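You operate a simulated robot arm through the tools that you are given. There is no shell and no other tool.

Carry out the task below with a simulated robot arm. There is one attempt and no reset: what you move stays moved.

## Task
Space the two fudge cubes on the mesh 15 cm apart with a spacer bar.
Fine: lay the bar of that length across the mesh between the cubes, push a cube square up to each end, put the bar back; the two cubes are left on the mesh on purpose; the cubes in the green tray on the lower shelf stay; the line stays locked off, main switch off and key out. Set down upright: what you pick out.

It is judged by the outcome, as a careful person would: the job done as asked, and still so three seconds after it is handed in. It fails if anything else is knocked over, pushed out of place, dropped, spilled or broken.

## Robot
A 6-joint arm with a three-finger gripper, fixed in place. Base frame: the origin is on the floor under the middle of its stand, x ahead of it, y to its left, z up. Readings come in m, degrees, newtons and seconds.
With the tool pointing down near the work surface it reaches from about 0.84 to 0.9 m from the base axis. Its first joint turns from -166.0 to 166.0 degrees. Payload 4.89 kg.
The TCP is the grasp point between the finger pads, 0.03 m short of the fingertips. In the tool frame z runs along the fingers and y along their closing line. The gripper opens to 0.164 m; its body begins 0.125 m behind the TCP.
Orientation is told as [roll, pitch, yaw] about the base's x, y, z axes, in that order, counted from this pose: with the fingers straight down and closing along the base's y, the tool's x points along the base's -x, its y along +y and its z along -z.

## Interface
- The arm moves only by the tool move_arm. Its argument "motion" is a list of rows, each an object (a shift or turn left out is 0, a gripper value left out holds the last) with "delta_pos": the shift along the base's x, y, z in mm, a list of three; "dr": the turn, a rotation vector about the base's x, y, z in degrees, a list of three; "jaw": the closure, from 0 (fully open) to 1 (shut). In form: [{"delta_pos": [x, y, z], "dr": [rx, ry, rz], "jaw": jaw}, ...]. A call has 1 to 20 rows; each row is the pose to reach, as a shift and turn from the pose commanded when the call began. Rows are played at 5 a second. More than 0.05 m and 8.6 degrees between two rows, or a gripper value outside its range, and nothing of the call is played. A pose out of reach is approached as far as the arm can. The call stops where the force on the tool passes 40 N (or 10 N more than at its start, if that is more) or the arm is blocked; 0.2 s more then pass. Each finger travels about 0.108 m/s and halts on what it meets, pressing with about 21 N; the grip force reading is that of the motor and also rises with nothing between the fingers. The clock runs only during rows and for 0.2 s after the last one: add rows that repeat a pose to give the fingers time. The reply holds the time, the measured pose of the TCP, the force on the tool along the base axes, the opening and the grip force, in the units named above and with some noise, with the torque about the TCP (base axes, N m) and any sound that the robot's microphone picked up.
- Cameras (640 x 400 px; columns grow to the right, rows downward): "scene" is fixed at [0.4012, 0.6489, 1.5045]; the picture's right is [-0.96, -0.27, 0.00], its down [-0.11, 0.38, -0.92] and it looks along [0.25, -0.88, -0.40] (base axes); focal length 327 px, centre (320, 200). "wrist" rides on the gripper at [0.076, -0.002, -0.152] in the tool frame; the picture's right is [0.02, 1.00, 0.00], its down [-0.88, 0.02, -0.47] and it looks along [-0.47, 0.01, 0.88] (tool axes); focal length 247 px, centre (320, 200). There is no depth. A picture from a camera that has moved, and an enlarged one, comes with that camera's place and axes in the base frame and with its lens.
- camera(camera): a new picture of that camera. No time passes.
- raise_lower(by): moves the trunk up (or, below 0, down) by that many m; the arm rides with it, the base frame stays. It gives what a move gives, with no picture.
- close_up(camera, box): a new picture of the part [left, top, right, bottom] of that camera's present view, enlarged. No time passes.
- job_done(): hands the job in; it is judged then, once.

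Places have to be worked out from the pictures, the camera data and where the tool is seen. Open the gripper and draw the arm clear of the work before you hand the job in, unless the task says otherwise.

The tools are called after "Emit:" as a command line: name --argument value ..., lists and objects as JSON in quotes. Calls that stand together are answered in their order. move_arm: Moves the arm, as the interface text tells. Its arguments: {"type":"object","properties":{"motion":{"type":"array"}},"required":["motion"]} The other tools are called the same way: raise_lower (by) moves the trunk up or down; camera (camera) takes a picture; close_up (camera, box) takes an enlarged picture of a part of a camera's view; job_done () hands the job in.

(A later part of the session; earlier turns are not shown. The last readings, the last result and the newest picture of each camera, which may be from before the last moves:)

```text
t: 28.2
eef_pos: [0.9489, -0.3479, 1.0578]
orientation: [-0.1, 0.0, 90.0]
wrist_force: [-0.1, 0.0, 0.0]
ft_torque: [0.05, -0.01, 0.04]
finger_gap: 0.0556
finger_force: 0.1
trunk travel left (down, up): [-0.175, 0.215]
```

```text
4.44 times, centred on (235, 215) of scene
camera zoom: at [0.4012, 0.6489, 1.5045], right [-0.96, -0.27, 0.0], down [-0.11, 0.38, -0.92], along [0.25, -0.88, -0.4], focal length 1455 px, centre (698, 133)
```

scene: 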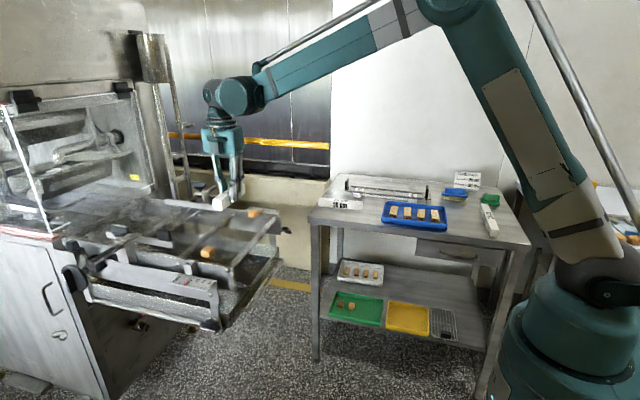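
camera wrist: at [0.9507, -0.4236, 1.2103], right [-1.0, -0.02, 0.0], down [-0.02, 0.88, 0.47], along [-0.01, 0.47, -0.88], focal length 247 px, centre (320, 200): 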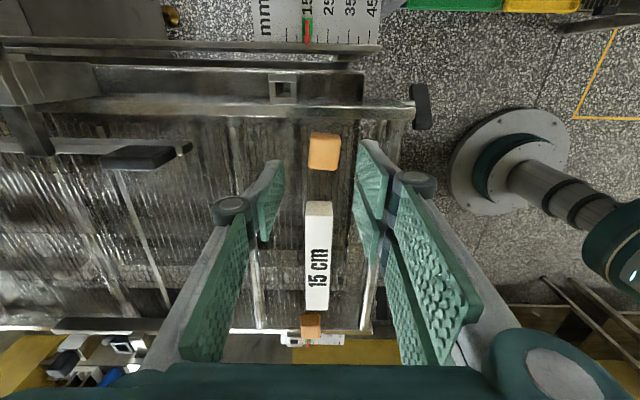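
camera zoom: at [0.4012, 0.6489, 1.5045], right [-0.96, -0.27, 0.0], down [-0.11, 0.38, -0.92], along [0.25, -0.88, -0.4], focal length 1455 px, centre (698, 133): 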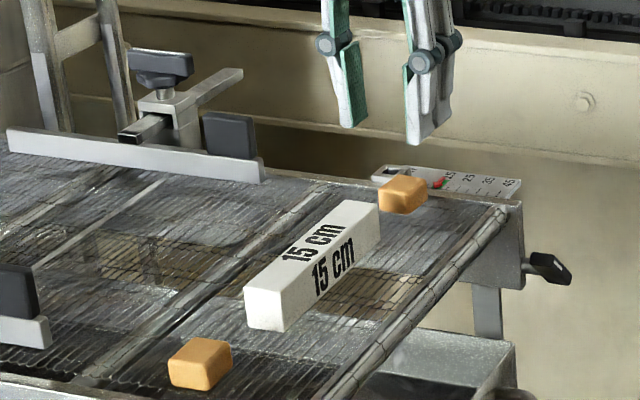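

This view shows both cubes and the bar in a line. I'll zoom in to measure offsets and cube orientation.

Emit:
close_up --camera "wrist" --box '[250, 110, 390, 210]'

Emit:
close_up --camera "wrist" --box '[250, 180, 400, 360]'

Emit:
close_up --camera "wrist" --box '[180, 60, 440, 200]'

```text
4.00 times, centred on (320, 160) of wrist
camera zoom: at [0.9507, -0.4236, 1.2103], right [-1.0, -0.02, 0.0], down [-0.02, 0.88, 0.47], along [-0.01, 0.47, -0.88], focal length 988 px, centre (320, 360)
```

zoom: 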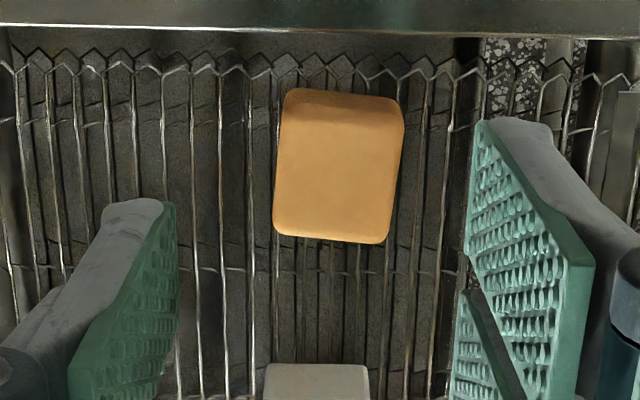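

```text
2.22 times, centred on (325, 270) of wrist
camera zoom: at [0.9507, -0.4236, 1.2103], right [-1.0, -0.02, 0.0], down [-0.02, 0.88, 0.47], along [-0.01, 0.47, -0.88], focal length 549 px, centre (309, 44)
```

zoom: 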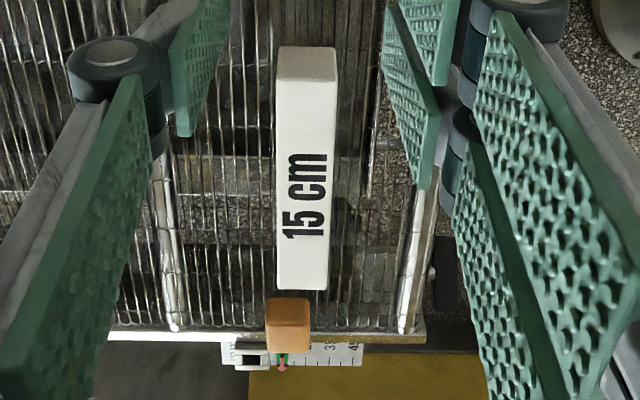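

```text
2.46 times, centred on (310, 130) of wrist
camera zoom: at [0.9507, -0.4236, 1.2103], right [-1.0, -0.02, 0.0], down [-0.02, 0.88, 0.47], along [-0.01, 0.47, -0.88], focal length 608 px, centre (345, 372)
```

zoom: 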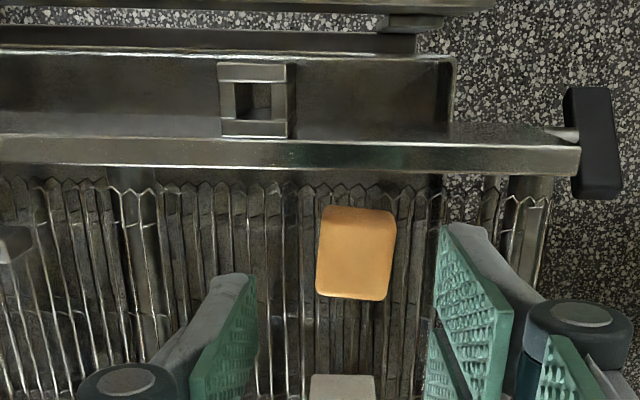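

Measured: bar at x 0.9485 and straight along y; farther cube at about (0.945, -0.347), turned about 3.5°; nearer cube at about (0.957, -0.071). I'll gently cage each cube between the fingers, without squeezing, to bring it onto the bar's line. I start with the farther cube, fingertips 10 mm above the mesh.

Emit:
move_arm --motion '[{"delta_pos": [-0.5, 4, -20]}, {"delta_pos": [-0.5, 5, -40]}, {"delta_pos": [-0.5, 5, -55]}, {"delta_pos": [-0.5, 5, -66]}, {"delta_pos": [-0.5, 5, -66]}]'

Emit:
camera --camera "wrist"

Emit:
close_up --camera "scene" --box '[210, 180, 290, 245]'

```text
t: 29.4
eef_pos: [0.9486, -0.3412, 0.9933]
orientation: [0.0, 0.0, 90.0]
wrist_force: [-0.8, -0.7, -0.4]
ft_torque: [-0.01, 0.03, -0.01]
finger_gap: 0.0557
finger_force: 0.0
trunk travel left (down, up): [-0.175, 0.215]
```

```text
taken
camera wrist: at [0.9506, -0.4171, 1.1459], right [-1.0, -0.02, 0.0], down [-0.02, 0.88, 0.47], along [-0.01, 0.47, -0.88], focal length 247 px, centre (320, 200)
```

wrist: 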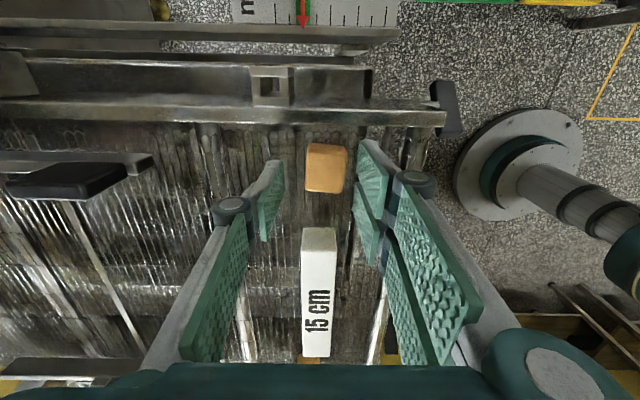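

```text
6.15 times, centred on (250, 212) of scene
camera zoom: at [0.4012, 0.6489, 1.5045], right [-0.96, -0.27, 0.0], down [-0.11, 0.38, -0.92], along [0.25, -0.88, -0.4], focal length 2014 px, centre (751, 123)
```

zoom: 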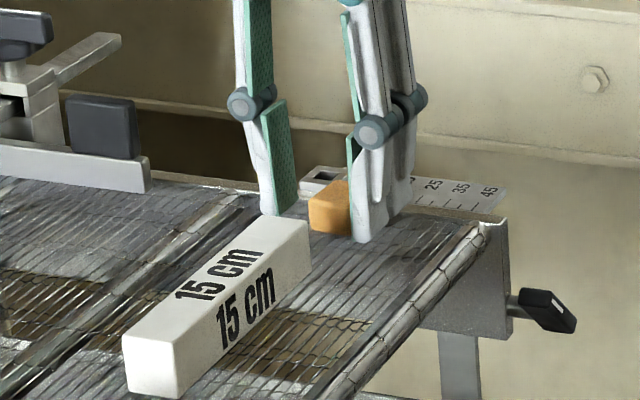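

The cube sits between the fingers with clearance. I'll close gradually to a 33 mm gap, without gripping.

Emit:
move_arm --motion '[{"delta_pos": [0, 0, 0], "jaw": 0.7}, {"delta_pos": [0, 0, 0], "jaw": 0.74}, {"delta_pos": [0, 0, 0], "jaw": 0.77}, {"delta_pos": [0, 0, 0], "jaw": 0.79}, {"delta_pos": [0, 0, 0], "jaw": 0.8}, {"delta_pos": [0, 0, 0], "jaw": 0.8}]'

Emit:
close_up --camera "wrist" --box '[250, 110, 390, 250]'

```text
t: 30.8
eef_pos: [0.9492, -0.3405, 0.9939]
orientation: [0.1, 0.0, 90.0]
wrist_force: [-0.5, -0.1, -0.7]
ft_torque: [0.01, 0.0, 0.02]
finger_gap: 0.0327
finger_force: 0.2
trunk travel left (down, up): [-0.175, 0.215]
```

```text
2.86 times, centred on (320, 180) of wrist
camera zoom: at [0.9505, -0.417, 1.1462], right [-1.0, -0.02, 0.0], down [-0.02, 0.88, 0.47], along [-0.01, 0.47, -0.88], focal length 706 px, centre (320, 257)
```

zoom: 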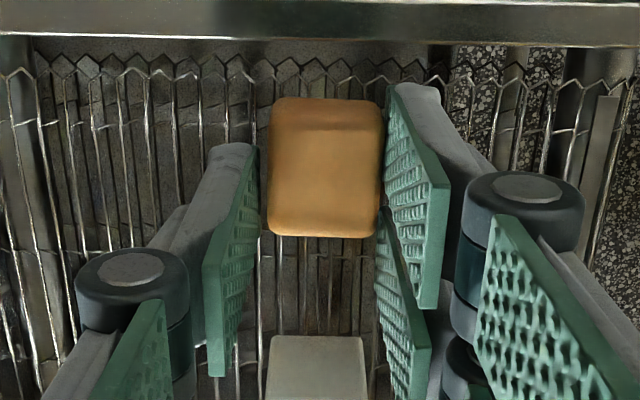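

The fingers have nudged the cube square with almost no force. I'll go to a 31 mm gap, then open and rise.

Emit:
move_arm --motion '[{"delta_pos": [0, 0, 0], "jaw": 0.805}, {"delta_pos": [0, 0, 0], "jaw": 0.81}, {"delta_pos": [0, 0, 0], "jaw": 0.81}]'

Emit:
close_up --camera "wrist" --box '[250, 110, 390, 250]'

```text
t: 31.6
eef_pos: [0.9485, -0.3401, 0.9932]
orientation: [0.1, 0.0, 90.0]
wrist_force: [0.4, 0.1, -1.6]
ft_torque: [-0.02, 0.05, -0.03]
finger_gap: 0.031
finger_force: 0.0
trunk travel left (down, up): [-0.175, 0.215]
```

```text
2.86 times, centred on (320, 180) of wrist
camera zoom: at [0.9505, -0.417, 1.1462], right [-1.0, -0.02, 0.0], down [-0.02, 0.88, 0.47], along [-0.01, 0.47, -0.88], focal length 706 px, centre (320, 257)
```

zoom: 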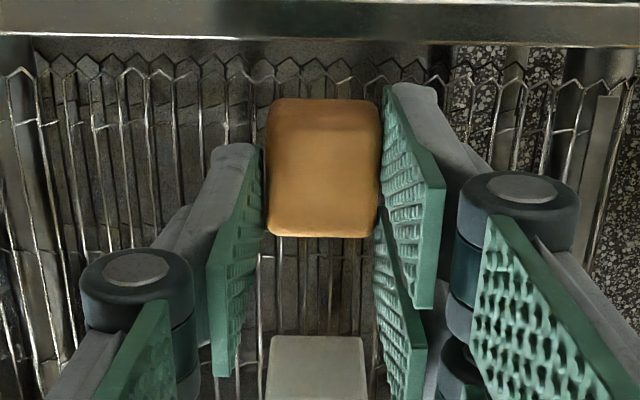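

The farther cube is now square and on the bar's line. I'll open, rise, and move over the nearer cube with the jaw a bit wider.

Emit:
move_arm --motion '[{"delta_pos": [0, 0, 0], "jaw": 0.75}, {"delta_pos": [0, 0, 0], "jaw": 0.66}, {"delta_pos": [0, 0, 20], "jaw": 0.66}, {"delta_pos": [0, 0, 50], "jaw": 0.6}, {"delta_pos": [0, 0, 66], "jaw": 0.6}, {"delta_pos": [0, 45, 66], "jaw": 0.6}, {"delta_pos": [0, 90, 66]}, {"delta_pos": [0, 135, 66]}, {"delta_pos": [0, 180, 66]}, {"delta_pos": [0, 225, 66]}, {"delta_pos": [0, 268, 66]}, {"delta_pos": [0, 268, 66]}]'

Emit:
camera --camera "wrist"

Emit:
close_up --camera "scene" --box '[180, 170, 290, 260]'

```text
t: 34.2
eef_pos: [0.9488, -0.0715, 1.0585]
orientation: [-0.1, -0.1, 90.0]
wrist_force: [0.5, 0.0, 0.1]
ft_torque: [-0.05, 0.03, -0.01]
finger_gap: 0.0656
finger_force: 0.1
trunk travel left (down, up): [-0.175, 0.215]
```

```text
taken
camera wrist: at [0.9499, -0.1484, 1.2106], right [-1.0, -0.02, 0.0], down [-0.02, 0.88, 0.47], along [-0.01, 0.47, -0.88], focal length 247 px, centre (320, 200)
```

wrist: 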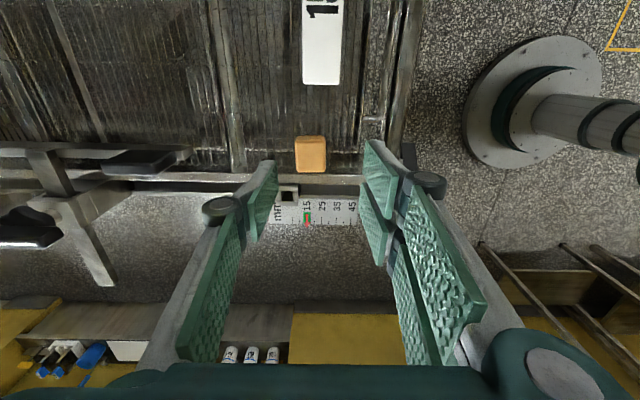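

```text
4.44 times, centred on (235, 215) of scene
camera zoom: at [0.4012, 0.6489, 1.5045], right [-0.96, -0.27, 0.0], down [-0.11, 0.38, -0.92], along [0.25, -0.88, -0.4], focal length 1455 px, centre (698, 133)
```

zoom: 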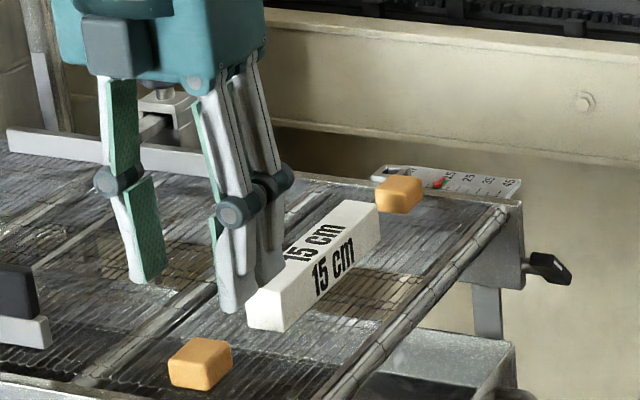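

The nearer cube is at about (0.957, -0.069), inside the open fingers with about 9 mm spare. I'll descend to the same height and cage it.

Emit:
move_arm --motion '[{"delta_pos": [0, 1, -20]}, {"delta_pos": [0, 1, -40]}, {"delta_pos": [0, 1, -55]}, {"delta_pos": [0, 1, -66]}, {"delta_pos": [0, 1, -66]}]'

Emit:
camera --camera "wrist"

Emit:
close_up --camera "scene" --box '[160, 190, 260, 270]'

```text
t: 35.4
eef_pos: [0.9481, -0.0724, 0.9923]
orientation: [0.0, 0.0, 90.0]
wrist_force: [0.0, -0.2, 0.3]
ft_torque: [0.02, -0.01, -0.05]
finger_gap: 0.0655
finger_force: 0.0
trunk travel left (down, up): [-0.175, 0.215]
```

```text
taken
camera wrist: at [0.9497, -0.1485, 1.1452], right [-1.0, -0.02, 0.0], down [-0.02, 0.88, 0.47], along [-0.01, 0.47, -0.88], focal length 247 px, centre (320, 200)
```

wrist: 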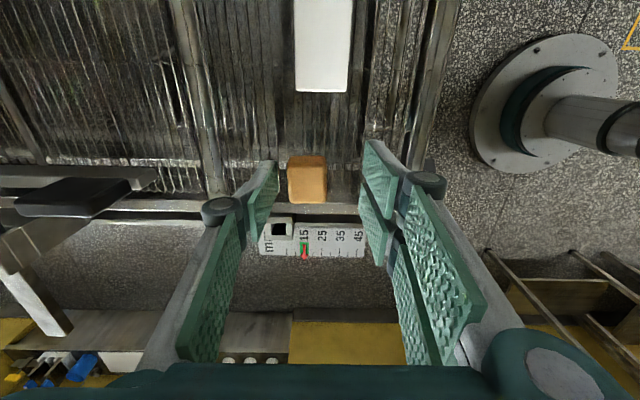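

```text
5.00 times, centred on (210, 230) of scene
camera zoom: at [0.4012, 0.6489, 1.5045], right [-0.96, -0.27, 0.0], down [-0.11, 0.38, -0.92], along [0.25, -0.88, -0.4], focal length 1637 px, centre (870, 50)
```

zoom: 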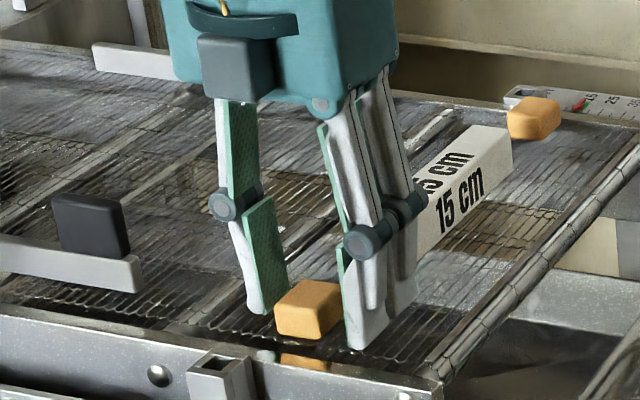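

Cube is between the open fingers. Closing gradually to 31 mm to centre it on the bar's line.

Emit:
move_arm --motion '[{"delta_pos": [0, 0, 0], "jaw": 0.65}, {"delta_pos": [0, 0, 0], "jaw": 0.69}, {"delta_pos": [0, 0, 0], "jaw": 0.72}, {"delta_pos": [0, 0, 0], "jaw": 0.75}, {"delta_pos": [0, 0, 0], "jaw": 0.77}, {"delta_pos": [0, 0, 0], "jaw": 0.79}, {"delta_pos": [0, 0, 0], "jaw": 0.8}, {"delta_pos": [0, 0, 0], "jaw": 0.81}, {"delta_pos": [0, 0, 0], "jaw": 0.81}]'

Emit:
close_up --camera "wrist" --box '[220, 70, 420, 230]'

```text
t: 37.4
eef_pos: [0.9461, -0.0727, 0.9925]
orientation: [0.1, 0.0, 90.0]
wrist_force: [0.6, 0.8, 0.9]
ft_torque: [0.02, 0.0, 0.0]
finger_gap: 0.0313
finger_force: 0.0
trunk travel left (down, up): [-0.175, 0.215]
```

```text
2.50 times, centred on (320, 150) of wrist
camera zoom: at [0.9497, -0.1485, 1.1455], right [-1.0, -0.02, 0.0], down [-0.02, 0.88, 0.47], along [-0.01, 0.47, -0.88], focal length 617 px, centre (320, 325)
```

zoom: 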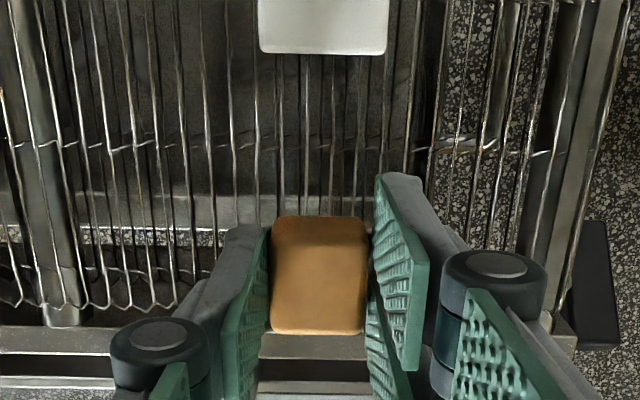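

Both cubes are now on the bar's line. Before choosing how to push, I'll open, rise 60 mm, and look at the finger profile from the side in the scene view.

Emit:
move_arm --motion '[{"delta_pos": [0, 0, 0], "jaw": 0.76}, {"delta_pos": [0, 0, 0], "jaw": 0.68}, {"delta_pos": [0, 0, 20], "jaw": 0.68}, {"delta_pos": [0, 0, 50], "jaw": 0.68}, {"delta_pos": [0, 0, 80], "jaw": 1.0}, {"delta_pos": [0, 0, 80], "jaw": 1.0}, {"delta_pos": [0, 0, 80], "jaw": 1.0}]'

Emit:
close_up --camera "scene" --box '[180, 160, 260, 230]'

Emit:
camera --camera "wrist"

Emit:
close_up --camera "scene" --box '[180, 190, 290, 260]'

```text
t: 39.0
eef_pos: [0.9482, -0.0707, 1.073]
orientation: [0.1, 0.0, 90.0]
wrist_force: [-0.4, -0.2, 0.1]
ft_torque: [0.01, -0.05, 0.01]
finger_gap: 0.0
finger_force: 21.0
trunk travel left (down, up): [-0.175, 0.215]
```

```text
5.71 times, centred on (220, 195) of scene
camera zoom: at [0.4012, 0.6489, 1.5045], right [-0.96, -0.27, 0.0], down [-0.11, 0.38, -0.92], along [0.25, -0.88, -0.4], focal length 1870 px, centre (891, 229)
```

zoom: 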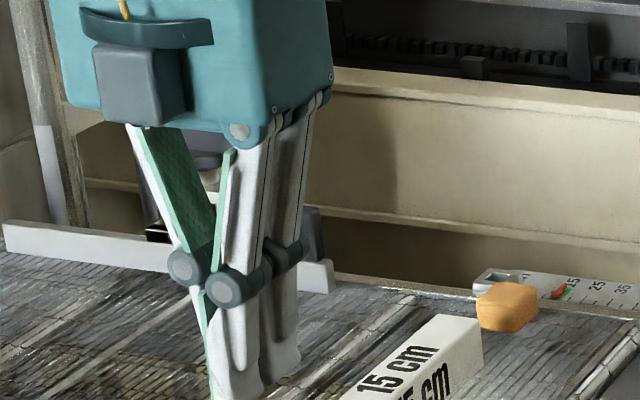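

```text
taken
camera wrist: at [0.9494, -0.1481, 1.2264], right [-1.0, -0.02, 0.0], down [-0.02, 0.88, 0.47], along [-0.01, 0.47, -0.88], focal length 247 px, centre (320, 200)
```

wrist: 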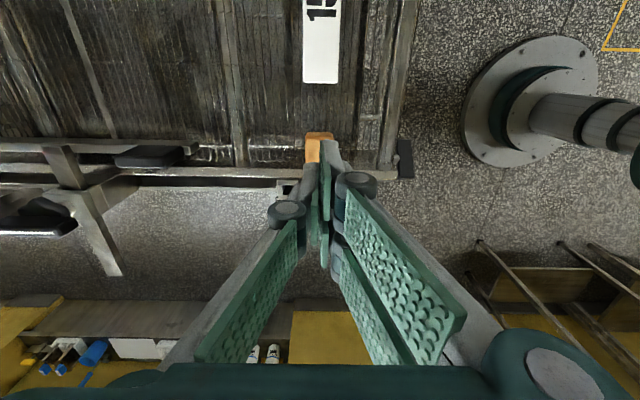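

```text
5.71 times, centred on (235, 225) of scene
camera zoom: at [0.4012, 0.6489, 1.5045], right [-0.96, -0.27, 0.0], down [-0.11, 0.38, -0.92], along [0.25, -0.88, -0.4], focal length 1870 px, centre (806, 57)
```

zoom: 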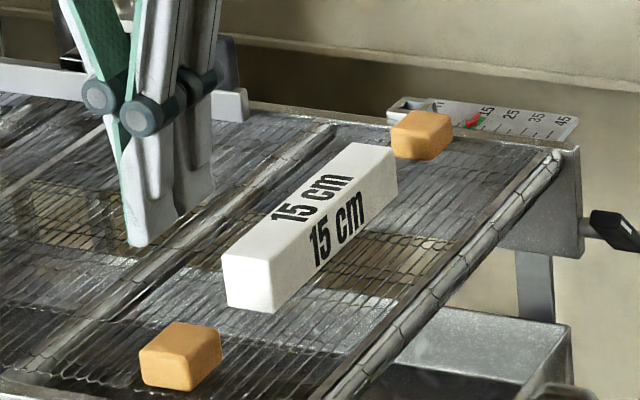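

I'll enlarge the fingertips and the cube to see the shape of the finger backs.

Emit:
close_up --camera "scene" --box '[190, 198, 230, 236]'

Emit:
close_up --camera "wrist" --box '[260, 120, 400, 250]'

```text
10.53 times, centred on (210, 217) of scene
camera zoom: at [0.4012, 0.6489, 1.5045], right [-0.96, -0.27, 0.0], down [-0.11, 0.38, -0.92], along [0.25, -0.88, -0.4], focal length 3445 px, centre (1478, 21)
```

zoom: 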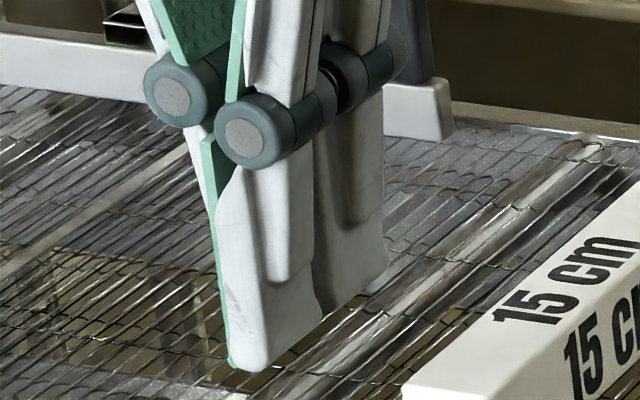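

```text
3.08 times, centred on (330, 185) of wrist
camera zoom: at [0.9494, -0.1481, 1.2264], right [-1.0, -0.02, 0.0], down [-0.02, 0.88, 0.47], along [-0.01, 0.47, -0.88], focal length 760 px, centre (289, 246)
```

zoom: 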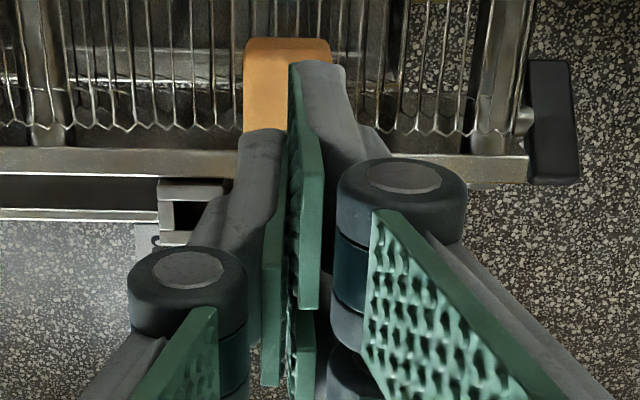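

The finger backs are flat and about 12 mm from the pad plane near the tips, which is good for pushing. I need the side rail's height relative to the mesh by the farther cube, so I'll zoom on that.

Emit:
close_up --camera "scene" --box '[235, 200, 285, 232]'

Emit:
close_up --camera "scene" --box '[185, 235, 245, 275]'

```text
12.50 times, centred on (260, 216) of scene
camera zoom: at [0.4012, 0.6489, 1.5045], right [-0.96, -0.27, 0.0], down [-0.11, 0.38, -0.92], along [0.25, -0.88, -0.4], focal length 4091 px, centre (1070, 0)
```

zoom: 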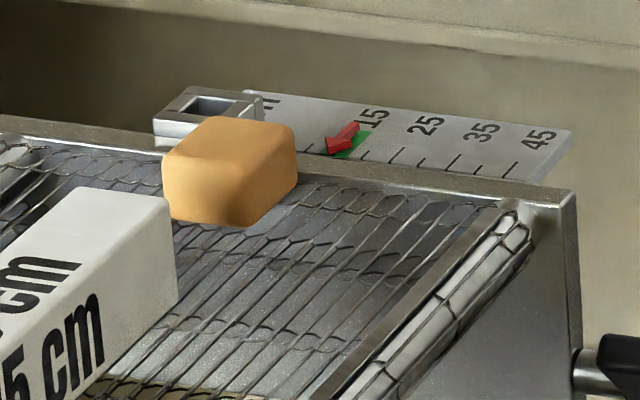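

```text
10.00 times, centred on (215, 255) of scene
camera zoom: at [0.4012, 0.6489, 1.5045], right [-0.96, -0.27, 0.0], down [-0.11, 0.38, -0.92], along [0.25, -0.88, -0.4], focal length 3273 px, centre (1370, -350)
```

zoom: 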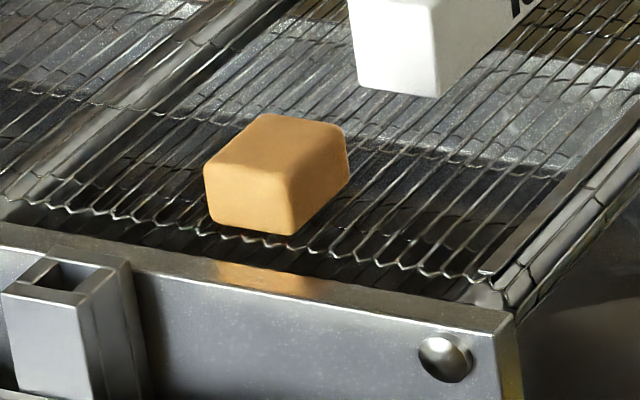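

The side rails are level with the mesh (the cube's reflection is on the rail's flat top), so fingertips held 8 mm above the mesh clear them. I'll swing back to yaw 0 with the fingers shut and go to the outer side of the farther cube, still high.

Emit:
move_arm --motion '[{"delta_pos": [0.5, -29.4, 0], "dr": [0, 0, -8.2], "jaw": 1.0}, {"delta_pos": [0.5, -58.8, 0], "dr": [0, 0, -16.4]}, {"delta_pos": [0.5, -88.2, 0], "dr": [0, 0, -24.6]}, {"delta_pos": [0.5, -117.6, 0], "dr": [0, 0, -32.8]}, {"delta_pos": [0.5, -147, 0], "dr": [0, 0, -41]}, {"delta_pos": [0.5, -176.4, 0], "dr": [0, 0, -49.2]}, {"delta_pos": [0.5, -205.8, 0], "dr": [0, 0, -57.4]}, {"delta_pos": [0.5, -235.2, 0], "dr": [0, 0, -65.6]}, {"delta_pos": [0.5, -264.6, 0], "dr": [0, 0, -73.8]}, {"delta_pos": [0.5, -294, 0], "dr": [0, 0, -82]}, {"delta_pos": [0.5, -324, 0], "dr": [0, 0, -90]}, {"delta_pos": [0.5, -324, 0], "dr": [0, 0, -90]}]'

Emit:
camera --camera "wrist"

Emit:
close_up --camera "scene" --box '[180, 150, 290, 250]'

```text
t: 41.6
eef_pos: [0.9492, -0.3955, 1.0736]
orientation: [0.0, 0.0, -0.1]
wrist_force: [-0.4, -1.2, -0.8]
ft_torque: [0.0, 0.01, -0.03]
finger_gap: 0.0
finger_force: 21.5
trunk travel left (down, up): [-0.175, 0.215]
```

```text
taken
camera wrist: at [0.8733, -0.3969, 1.2261], right [-0.02, 1.0, 0.0], down [0.88, 0.02, 0.47], along [0.47, 0.01, -0.88], focal length 247 px, centre (320, 200)
```

wrist: 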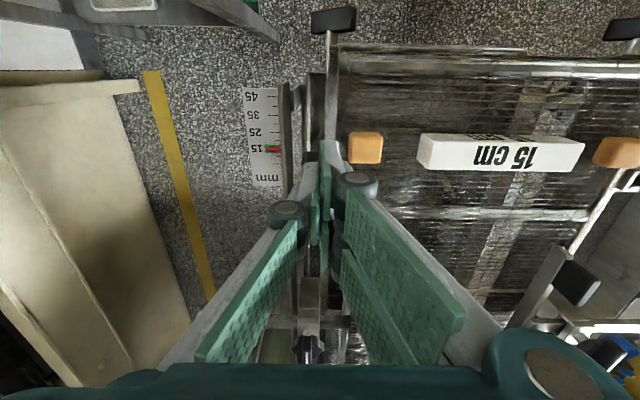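

```text
4.00 times, centred on (235, 200) of scene
camera zoom: at [0.4012, 0.6489, 1.5045], right [-0.96, -0.27, 0.0], down [-0.11, 0.38, -0.92], along [0.25, -0.88, -0.4], focal length 1309 px, centre (660, 200)
```

zoom: 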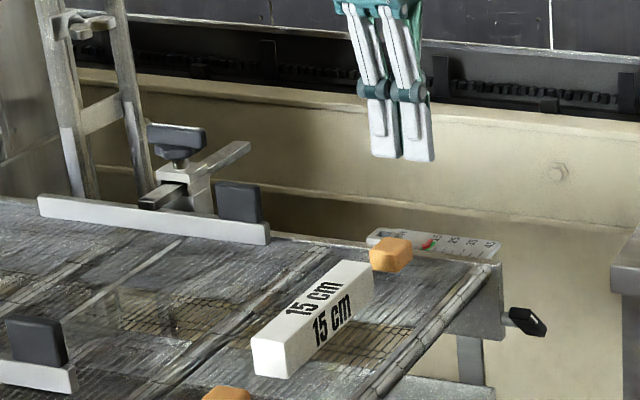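

I can see the farther cube, the bar and the fingers well. I'll tilt the fingertips 5° toward the cube so they contact it low, shift to y about -0.385, and descend most of the way outside the cube.

Emit:
move_arm --motion '[{"delta_pos": [0, 5, 0], "dr": [2.5, 0, 0]}, {"delta_pos": [0, 10, 0], "dr": [5, 0, 0]}, {"delta_pos": [0, 10, -20], "dr": [5, 0, 0]}, {"delta_pos": [0, 10, -40], "dr": [5, 0, 0]}, {"delta_pos": [0, 10, -60], "dr": [5, 0, 0]}, {"delta_pos": [0, 10, -70], "dr": [5, 0, 0]}, {"delta_pos": [0, 10, -70], "dr": [5, 0, 0]}]'

Emit:
camera --camera "wrist"

Emit:
close_up --camera "scene" --box '[220, 180, 290, 235]'

```text
t: 43.2
eef_pos: [0.9474, -0.3846, 1.0029]
orientation: [4.9, 0.1, 0.0]
wrist_force: [0.4, -0.5, -0.2]
ft_torque: [0.04, -0.02, 0.02]
finger_gap: 0.0
finger_force: 21.2
trunk travel left (down, up): [-0.175, 0.215]
```

```text
taken
camera wrist: at [0.8716, -0.4002, 1.1541], right [-0.02, 1.0, 0.09], down [0.88, -0.02, 0.47], along [0.47, 0.09, -0.88], focal length 247 px, centre (320, 200)
```

wrist: 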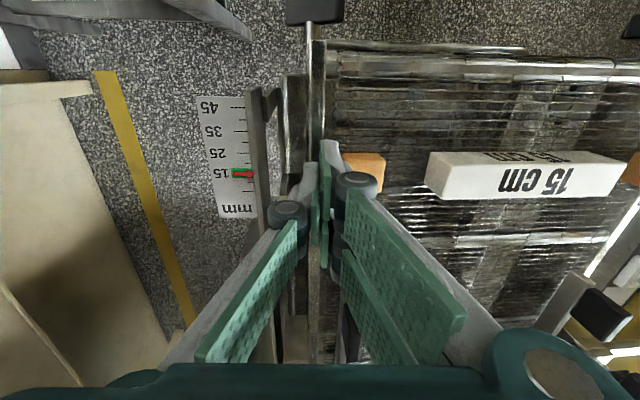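

```text
7.27 times, centred on (255, 208) of scene
camera zoom: at [0.4012, 0.6489, 1.5045], right [-0.96, -0.27, 0.0], down [-0.11, 0.38, -0.92], along [0.25, -0.88, -0.4], focal length 2380 px, centre (793, 146)
```

zoom: 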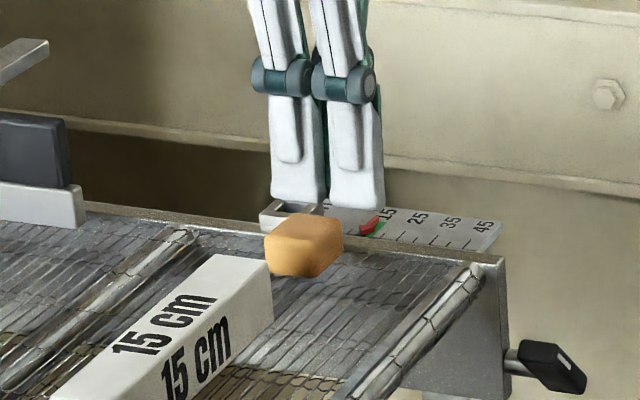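

The fingertips are behind the cube over the rail. I'll zoom in on that small gap before the last descent.

Emit:
close_up --camera "wrist" --box '[280, 110, 460, 220]'

```text
3.56 times, centred on (370, 165) of wrist
camera zoom: at [0.8716, -0.4002, 1.1541], right [-0.02, 1.0, 0.09], down [0.88, -0.02, 0.47], along [0.47, 0.09, -0.88], focal length 878 px, centre (142, 324)
```

zoom: 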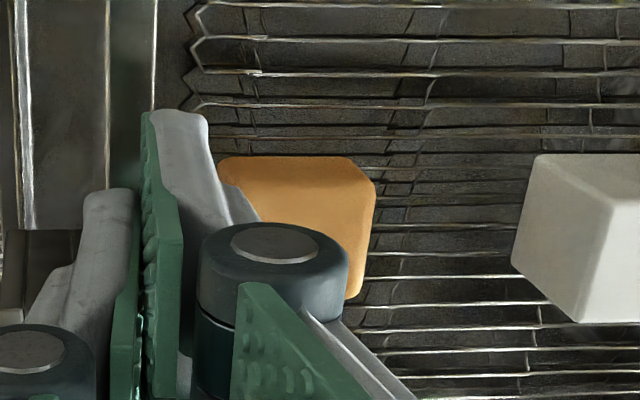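

There's about a 5 mm gap between the finger back and the cube. I'll descend the last 14 mm straight down.

Emit:
move_arm --motion '[{"delta_pos": [0, -1, -5]}, {"delta_pos": [0, -1, -10]}, {"delta_pos": [0, -1, -14]}, {"delta_pos": [0, -1, -14]}]'

Emit:
close_up --camera "wrist" --box '[280, 110, 460, 220]'

Emit:
close_up --camera "scene" --box '[220, 180, 290, 235]'

```text
t: 44.2
eef_pos: [0.9476, -0.3865, 0.9896]
orientation: [5.0, 0.0, 0.1]
wrist_force: [0.3, -0.2, -0.5]
ft_torque: [0.0, 0.02, -0.01]
finger_gap: 0.0002
finger_force: 21.1
trunk travel left (down, up): [-0.175, 0.215]
```

```text
3.56 times, centred on (370, 165) of wrist
camera zoom: at [0.8721, -0.4017, 1.1408], right [-0.02, 1.0, 0.09], down [0.88, -0.02, 0.47], along [0.47, 0.09, -0.88], focal length 878 px, centre (142, 324)
```

zoom: 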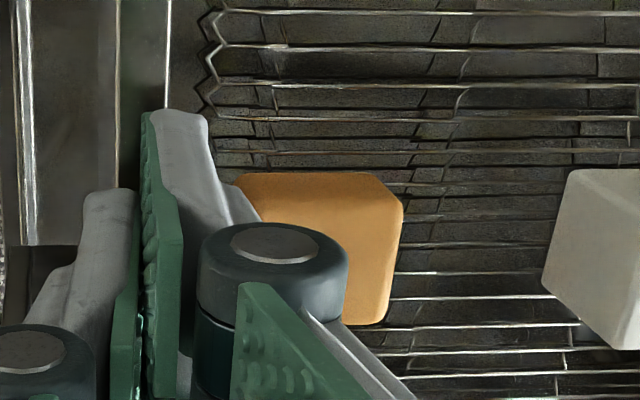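

```text
7.27 times, centred on (255, 208) of scene
camera zoom: at [0.4012, 0.6489, 1.5045], right [-0.96, -0.27, 0.0], down [-0.11, 0.38, -0.92], along [0.25, -0.88, -0.4], focal length 2380 px, centre (793, 146)
```

zoom: 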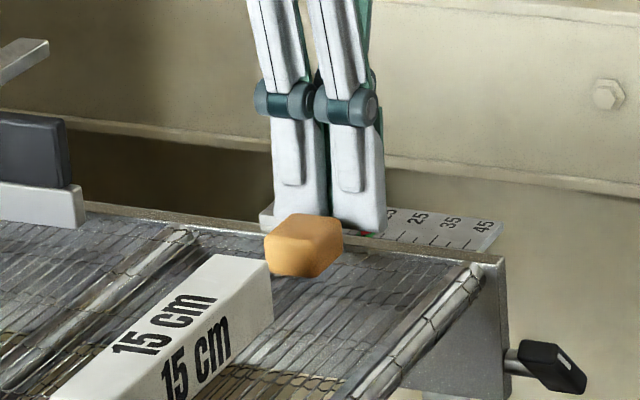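

No contact with the rail. I'll push toward +y slowly, 44 mm, stopping short of the bar, then look.

Emit:
move_arm --motion '[{"delta_pos": [0.5, 4, 0]}, {"delta_pos": [0.5, 8, 0]}, {"delta_pos": [0.5, 12, 0]}, {"delta_pos": [0.5, 16, 0]}, {"delta_pos": [0.5, 20, 0]}, {"delta_pos": [0.5, 24, 0]}, {"delta_pos": [0.5, 28, 0]}, {"delta_pos": [0.5, 32, 0]}, {"delta_pos": [0.5, 36, 0]}, {"delta_pos": [0.5, 40, 0]}, {"delta_pos": [0.5, 44, 0]}, {"delta_pos": [0.5, 44, 0]}]'

Emit:
close_up --camera "wrist" --box '[280, 110, 460, 220]'

Emit:
close_up --camera "scene" --box '[210, 185, 280, 240]'

```text
t: 46.8
eef_pos: [0.9499, -0.342, 0.9885]
orientation: [5.0, 0.0, 0.0]
wrist_force: [0.6, 0.3, -0.5]
ft_torque: [0.01, -0.01, 0.02]
finger_gap: 0.0001
finger_force: 20.5
trunk travel left (down, up): [-0.175, 0.215]
```

```text
3.56 times, centred on (370, 165) of wrist
camera zoom: at [0.8729, -0.3573, 1.1402], right [-0.02, 1.0, 0.09], down [0.88, -0.02, 0.47], along [0.47, 0.09, -0.88], focal length 878 px, centre (142, 324)
```

zoom: 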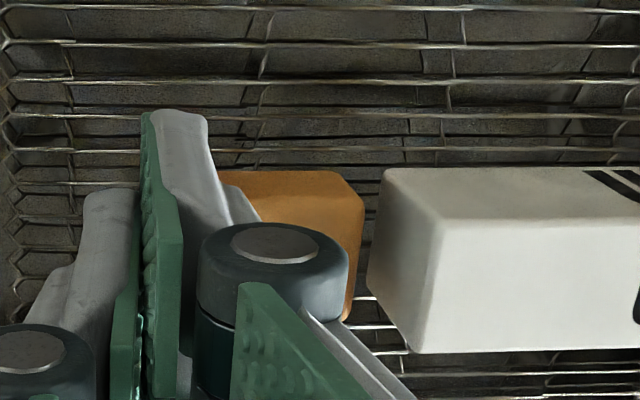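

```text
7.27 times, centred on (245, 212) of scene
camera zoom: at [0.4012, 0.6489, 1.5045], right [-0.96, -0.27, 0.0], down [-0.11, 0.38, -0.92], along [0.25, -0.88, -0.4], focal length 2380 px, centre (866, 109)
```

zoom: 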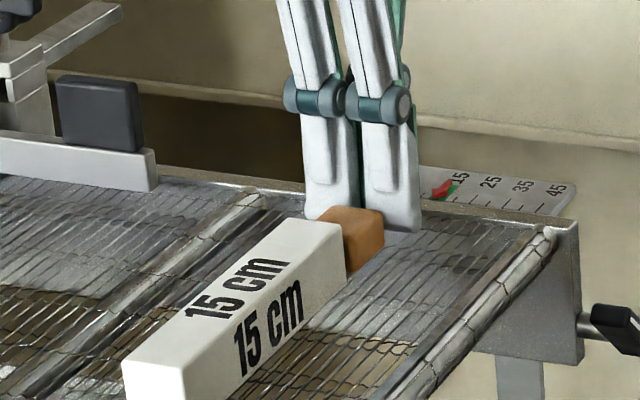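

The cube slides squarely; about 12 mm remains to the bar. I'll advance 8 mm in small steps and look again.

Emit:
move_arm --motion '[{"delta_pos": [0, 2, 0]}, {"delta_pos": [0, 4, 0]}, {"delta_pos": [0, 6, 0]}, {"delta_pos": [0, 8, 0]}, {"delta_pos": [0, 8, 0]}]'

Emit:
close_up --camera "wrist" --box '[320, 130, 440, 220]'

Emit:
close_up --camera "scene" --box '[225, 195, 265, 228]'

```text
t: 48.0
eef_pos: [0.9496, -0.3351, 0.9888]
orientation: [5.1, -0.1, 0.0]
wrist_force: [-0.2, 0.6, 0.2]
ft_torque: [-0.04, 0.01, 0.0]
finger_gap: 0.0002
finger_force: 20.8
trunk travel left (down, up): [-0.175, 0.215]
```

```text
4.44 times, centred on (380, 175) of wrist
camera zoom: at [0.8732, -0.3495, 1.1402], right [-0.02, 1.0, 0.09], down [0.88, -0.02, 0.47], along [0.47, 0.09, -0.88], focal length 1098 px, centre (53, 311)
```

zoom: 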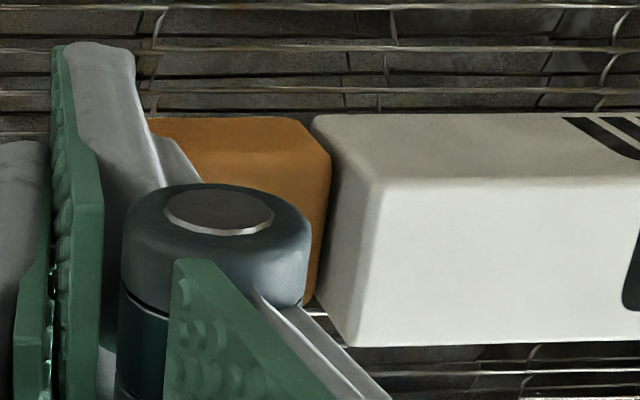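

```text
12.12 times, centred on (245, 212) of scene
camera zoom: at [0.4012, 0.6489, 1.5045], right [-0.96, -0.27, 0.0], down [-0.11, 0.38, -0.92], along [0.25, -0.88, -0.4], focal length 3967 px, centre (1229, 61)
```

zoom: 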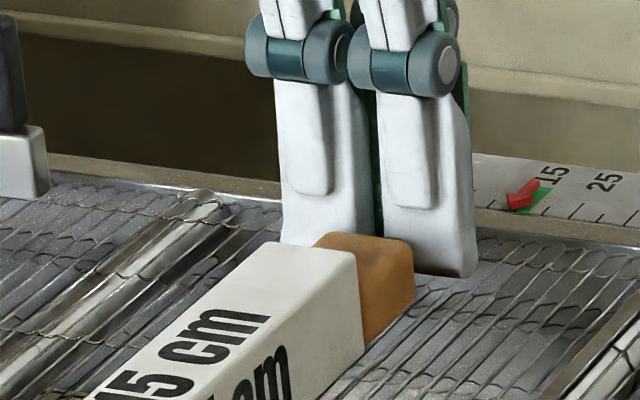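

About 4 mm of gap remains by both estimates. I'll take the bar's +y end as a reference in the scene view, then advance 4 mm in 1 mm steps.

Emit:
close_up --camera "scene" --box '[205, 220, 245, 253]'

Emit:
move_arm --motion '[{"delta_pos": [0, 1, 0]}, {"delta_pos": [0, 2, 0]}, {"delta_pos": [0, 3, 0]}, {"delta_pos": [0, 4, 0]}, {"delta_pos": [0, 4, 0]}]'

Emit:
close_up --camera "wrist" --box '[320, 130, 440, 220]'

Emit:
close_up --camera "scene" --box '[225, 195, 265, 228]'

Emit:
close_up --camera "scene" --box '[205, 220, 245, 253]'

```text
12.12 times, centred on (225, 236) of scene
camera zoom: at [0.4012, 0.6489, 1.5045], right [-0.96, -0.27, 0.0], down [-0.11, 0.38, -0.92], along [0.25, -0.88, -0.4], focal length 3967 px, centre (1472, -242)
```

zoom: 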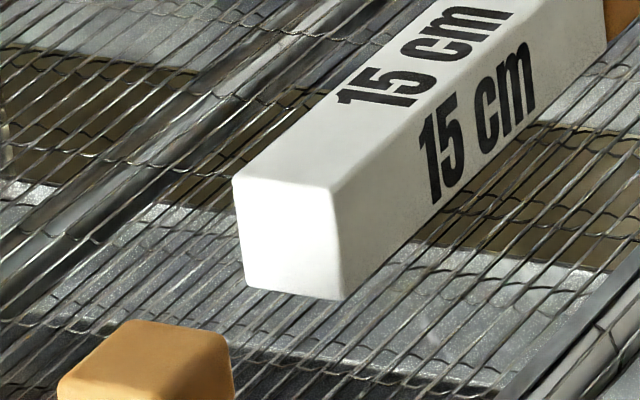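

```text
t: 49.2
eef_pos: [0.9483, -0.3297, 0.9882]
orientation: [5.0, 0.0, 0.0]
wrist_force: [0.0, -0.5, 0.1]
ft_torque: [-0.04, 0.0, 0.01]
finger_gap: 0.0003
finger_force: 20.7
trunk travel left (down, up): [-0.175, 0.215]
```

```text
4.44 times, centred on (380, 175) of wrist
camera zoom: at [0.8733, -0.3452, 1.1406], right [-0.02, 1.0, 0.09], down [0.88, -0.02, 0.47], along [0.47, 0.09, -0.88], focal length 1098 px, centre (53, 311)
```

zoom: 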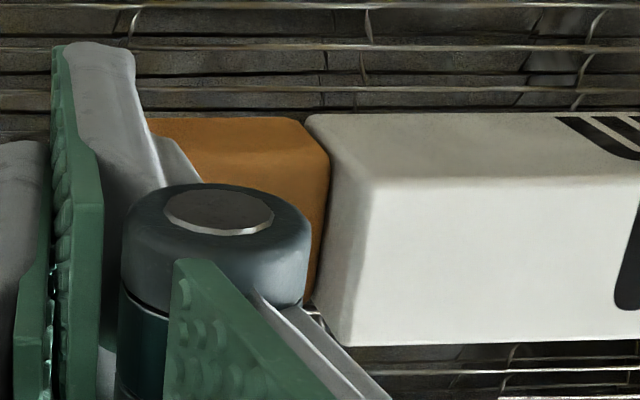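

```text
12.12 times, centred on (245, 212) of scene
camera zoom: at [0.4012, 0.6489, 1.5045], right [-0.96, -0.27, 0.0], down [-0.11, 0.38, -0.92], along [0.25, -0.88, -0.4], focal length 3967 px, centre (1229, 61)
```

zoom: 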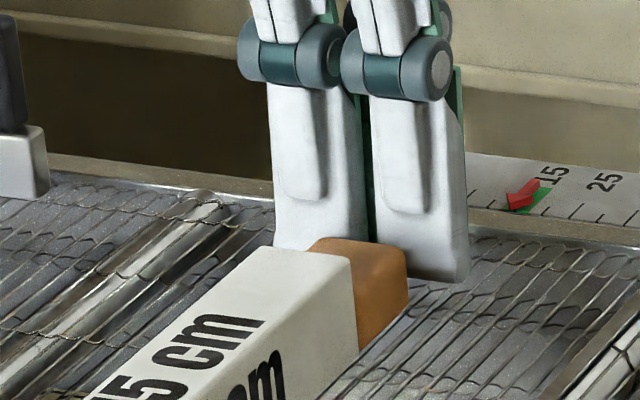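

```text
12.12 times, centred on (225, 236) of scene
camera zoom: at [0.4012, 0.6489, 1.5045], right [-0.96, -0.27, 0.0], down [-0.11, 0.38, -0.92], along [0.25, -0.88, -0.4], focal length 3967 px, centre (1472, -242)
```

zoom: 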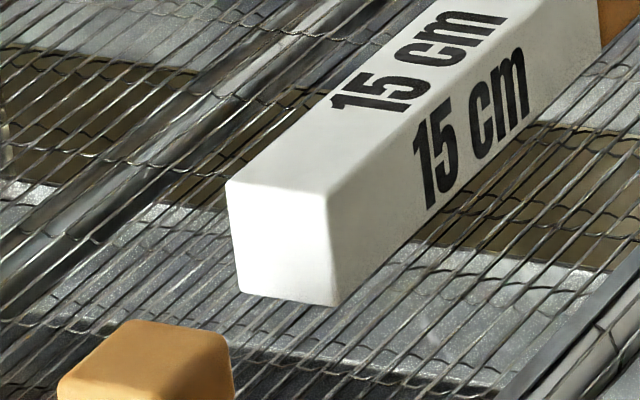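

The bar's end moved about 2 mm in the scene view, so the farther cube is now flush against the bar. I'll back the fingers off, rise, and cross high over the bar to the outer side of the nearer cube with the tilt reversed.

Emit:
move_arm --motion '[{"delta_pos": [0, -5, 0]}, {"delta_pos": [0, -12, 0]}, {"delta_pos": [0, -14, 25]}, {"delta_pos": [0, -14, 60]}, {"delta_pos": [0, -14, 86]}, {"delta_pos": [0, 25, 86], "dr": [-1, 0, 0]}, {"delta_pos": [0, 65, 86], "dr": [-3, 0, 0]}, {"delta_pos": [0, 105, 86], "dr": [-5, 0, 0]}, {"delta_pos": [0, 145, 86], "dr": [-7, 0, 0]}, {"delta_pos": [0, 185, 86], "dr": [-9, 0, 0]}, {"delta_pos": [0, 225, 86], "dr": [-10, 0, 0]}, {"delta_pos": [0, 265, 86], "dr": [-10, 0, 0]}, {"delta_pos": [0, 302, 86], "dr": [-10, 0, 0]}, {"delta_pos": [0, 302, 86], "dr": [-10, 0, 0]}]'

Emit:
camera --camera "wrist"

Emit:
close_up --camera "scene" --box '[180, 180, 290, 260]'

```text
t: 52.2
eef_pos: [0.9479, -0.0269, 1.0731]
orientation: [-4.9, 0.0, 0.0]
wrist_force: [0.1, 0.7, -0.5]
ft_torque: [-0.07, 0.01, -0.04]
finger_gap: 0.0001
finger_force: 20.2
trunk travel left (down, up): [-0.175, 0.215]
```

```text
taken
camera wrist: at [0.8731, -0.0147, 1.2262], right [-0.02, 1.0, -0.09], down [0.88, 0.06, 0.47], along [0.47, -0.07, -0.88], focal length 247 px, centre (320, 200)
```

wrist: 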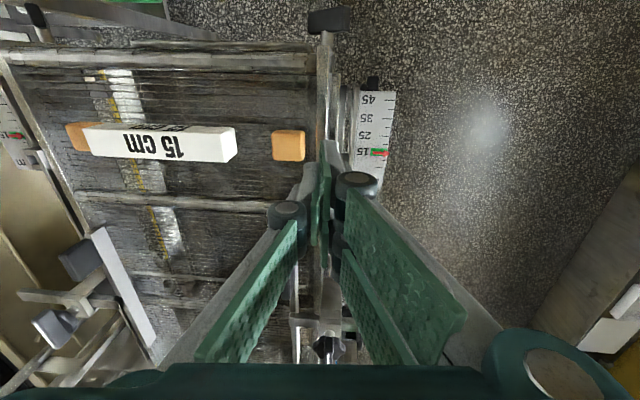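

```text
5.00 times, centred on (235, 220) of scene
camera zoom: at [0.4012, 0.6489, 1.5045], right [-0.96, -0.27, 0.0], down [-0.11, 0.38, -0.92], along [0.25, -0.88, -0.4], focal length 1637 px, centre (745, 100)
```

zoom: 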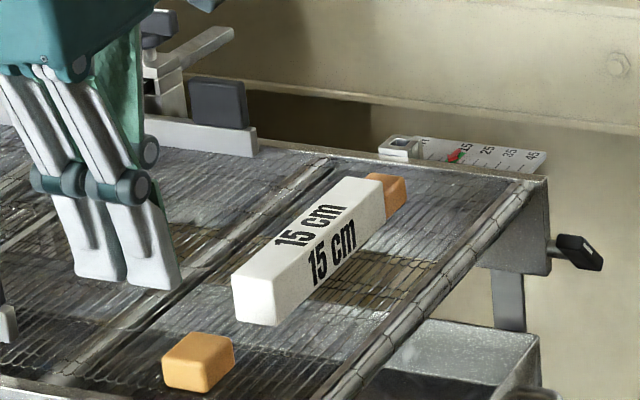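

The farther cube sits flush at the bar's end. I'll zoom in on the nearer cube and the fingertips before descending.

Emit:
close_up --camera "wrist" --box '[200, 100, 400, 220]'

Emit:
close_up --camera "wrist" --box '[50, 100, 250, 200]'

```text
3.20 times, centred on (300, 160) of wrist
camera zoom: at [0.8731, -0.0147, 1.2262], right [-0.02, 1.0, -0.09], down [0.88, 0.06, 0.47], along [0.47, -0.07, -0.88], focal length 790 px, centre (384, 328)
```

zoom: 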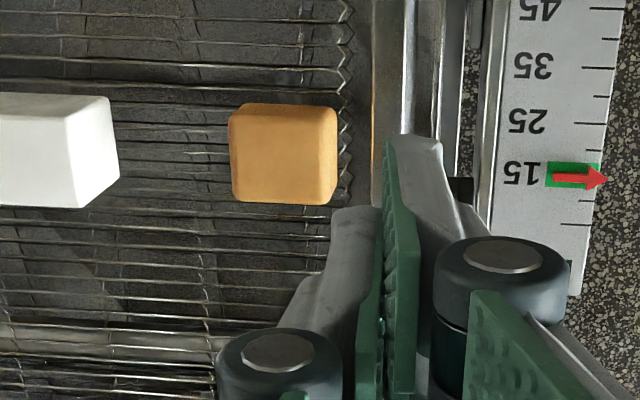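

```text
3.20 times, centred on (150, 150) of wrist
camera zoom: at [0.8731, -0.0147, 1.2262], right [-0.02, 1.0, -0.09], down [0.88, 0.06, 0.47], along [0.47, -0.07, -0.88], focal length 790 px, centre (864, 360)
```

zoom: 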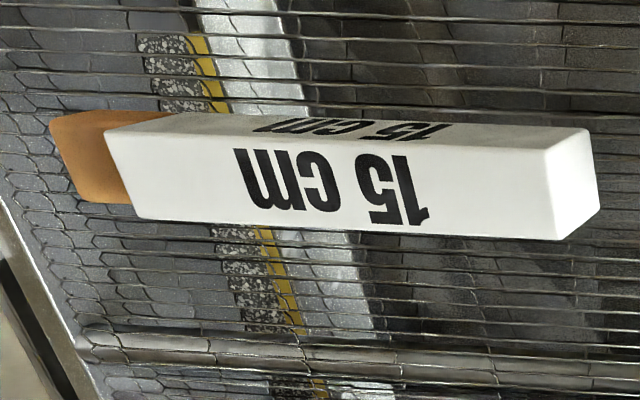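

R cube's outer face is at y about -0.055. I'll shift to y about -0.034 and descend slowly to TCP z 0.991 (fingertips about 10 mm above the mesh), checking force because the side socket is nearby.

Emit:
move_arm --motion '[{"delta_pos": [0.5, -3, -20]}, {"delta_pos": [0.5, -6, -45]}, {"delta_pos": [0.5, -6, -60]}, {"delta_pos": [0.5, -6, -70]}, {"delta_pos": [0.5, -6, -70]}]'

Emit:
close_up --camera "wrist" --box '[220, 110, 400, 220]'

Emit:
close_up --camera "scene" --box '[170, 205, 240, 260]'

```text
t: 53.4
eef_pos: [0.9505, -0.0344, 1.0049]
orientation: [-5.0, 0.0, -0.1]
wrist_force: [0.5, 0.2, -0.1]
ft_torque: [-0.01, 0.02, -0.02]
finger_gap: 0.0
finger_force: 21.2
trunk travel left (down, up): [-0.175, 0.215]
```

```text
3.56 times, centred on (310, 165) of wrist
camera zoom: at [0.8742, -0.0232, 1.1562], right [-0.02, 1.0, -0.09], down [0.88, 0.06, 0.47], along [0.47, -0.07, -0.88], focal length 878 px, centre (356, 324)
```

zoom: 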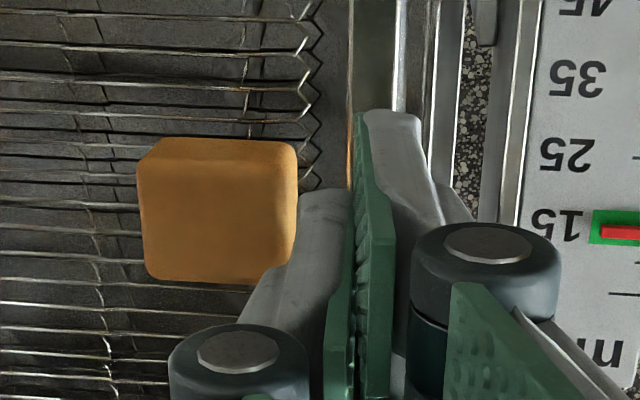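

```text
7.27 times, centred on (205, 232) of scene
camera zoom: at [0.4012, 0.6489, 1.5045], right [-0.96, -0.27, 0.0], down [-0.11, 0.38, -0.92], along [0.25, -0.88, -0.4], focal length 2380 px, centre (1156, -36)
```

zoom: 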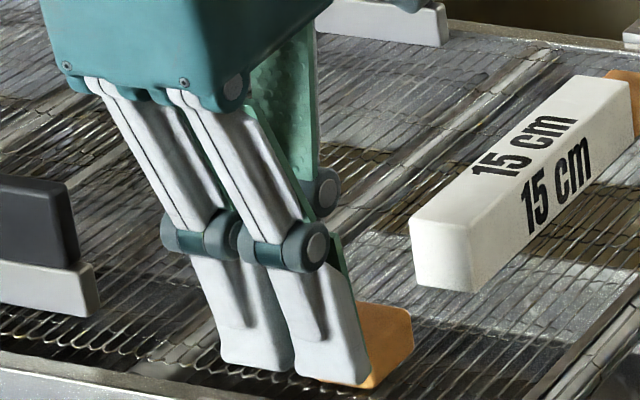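

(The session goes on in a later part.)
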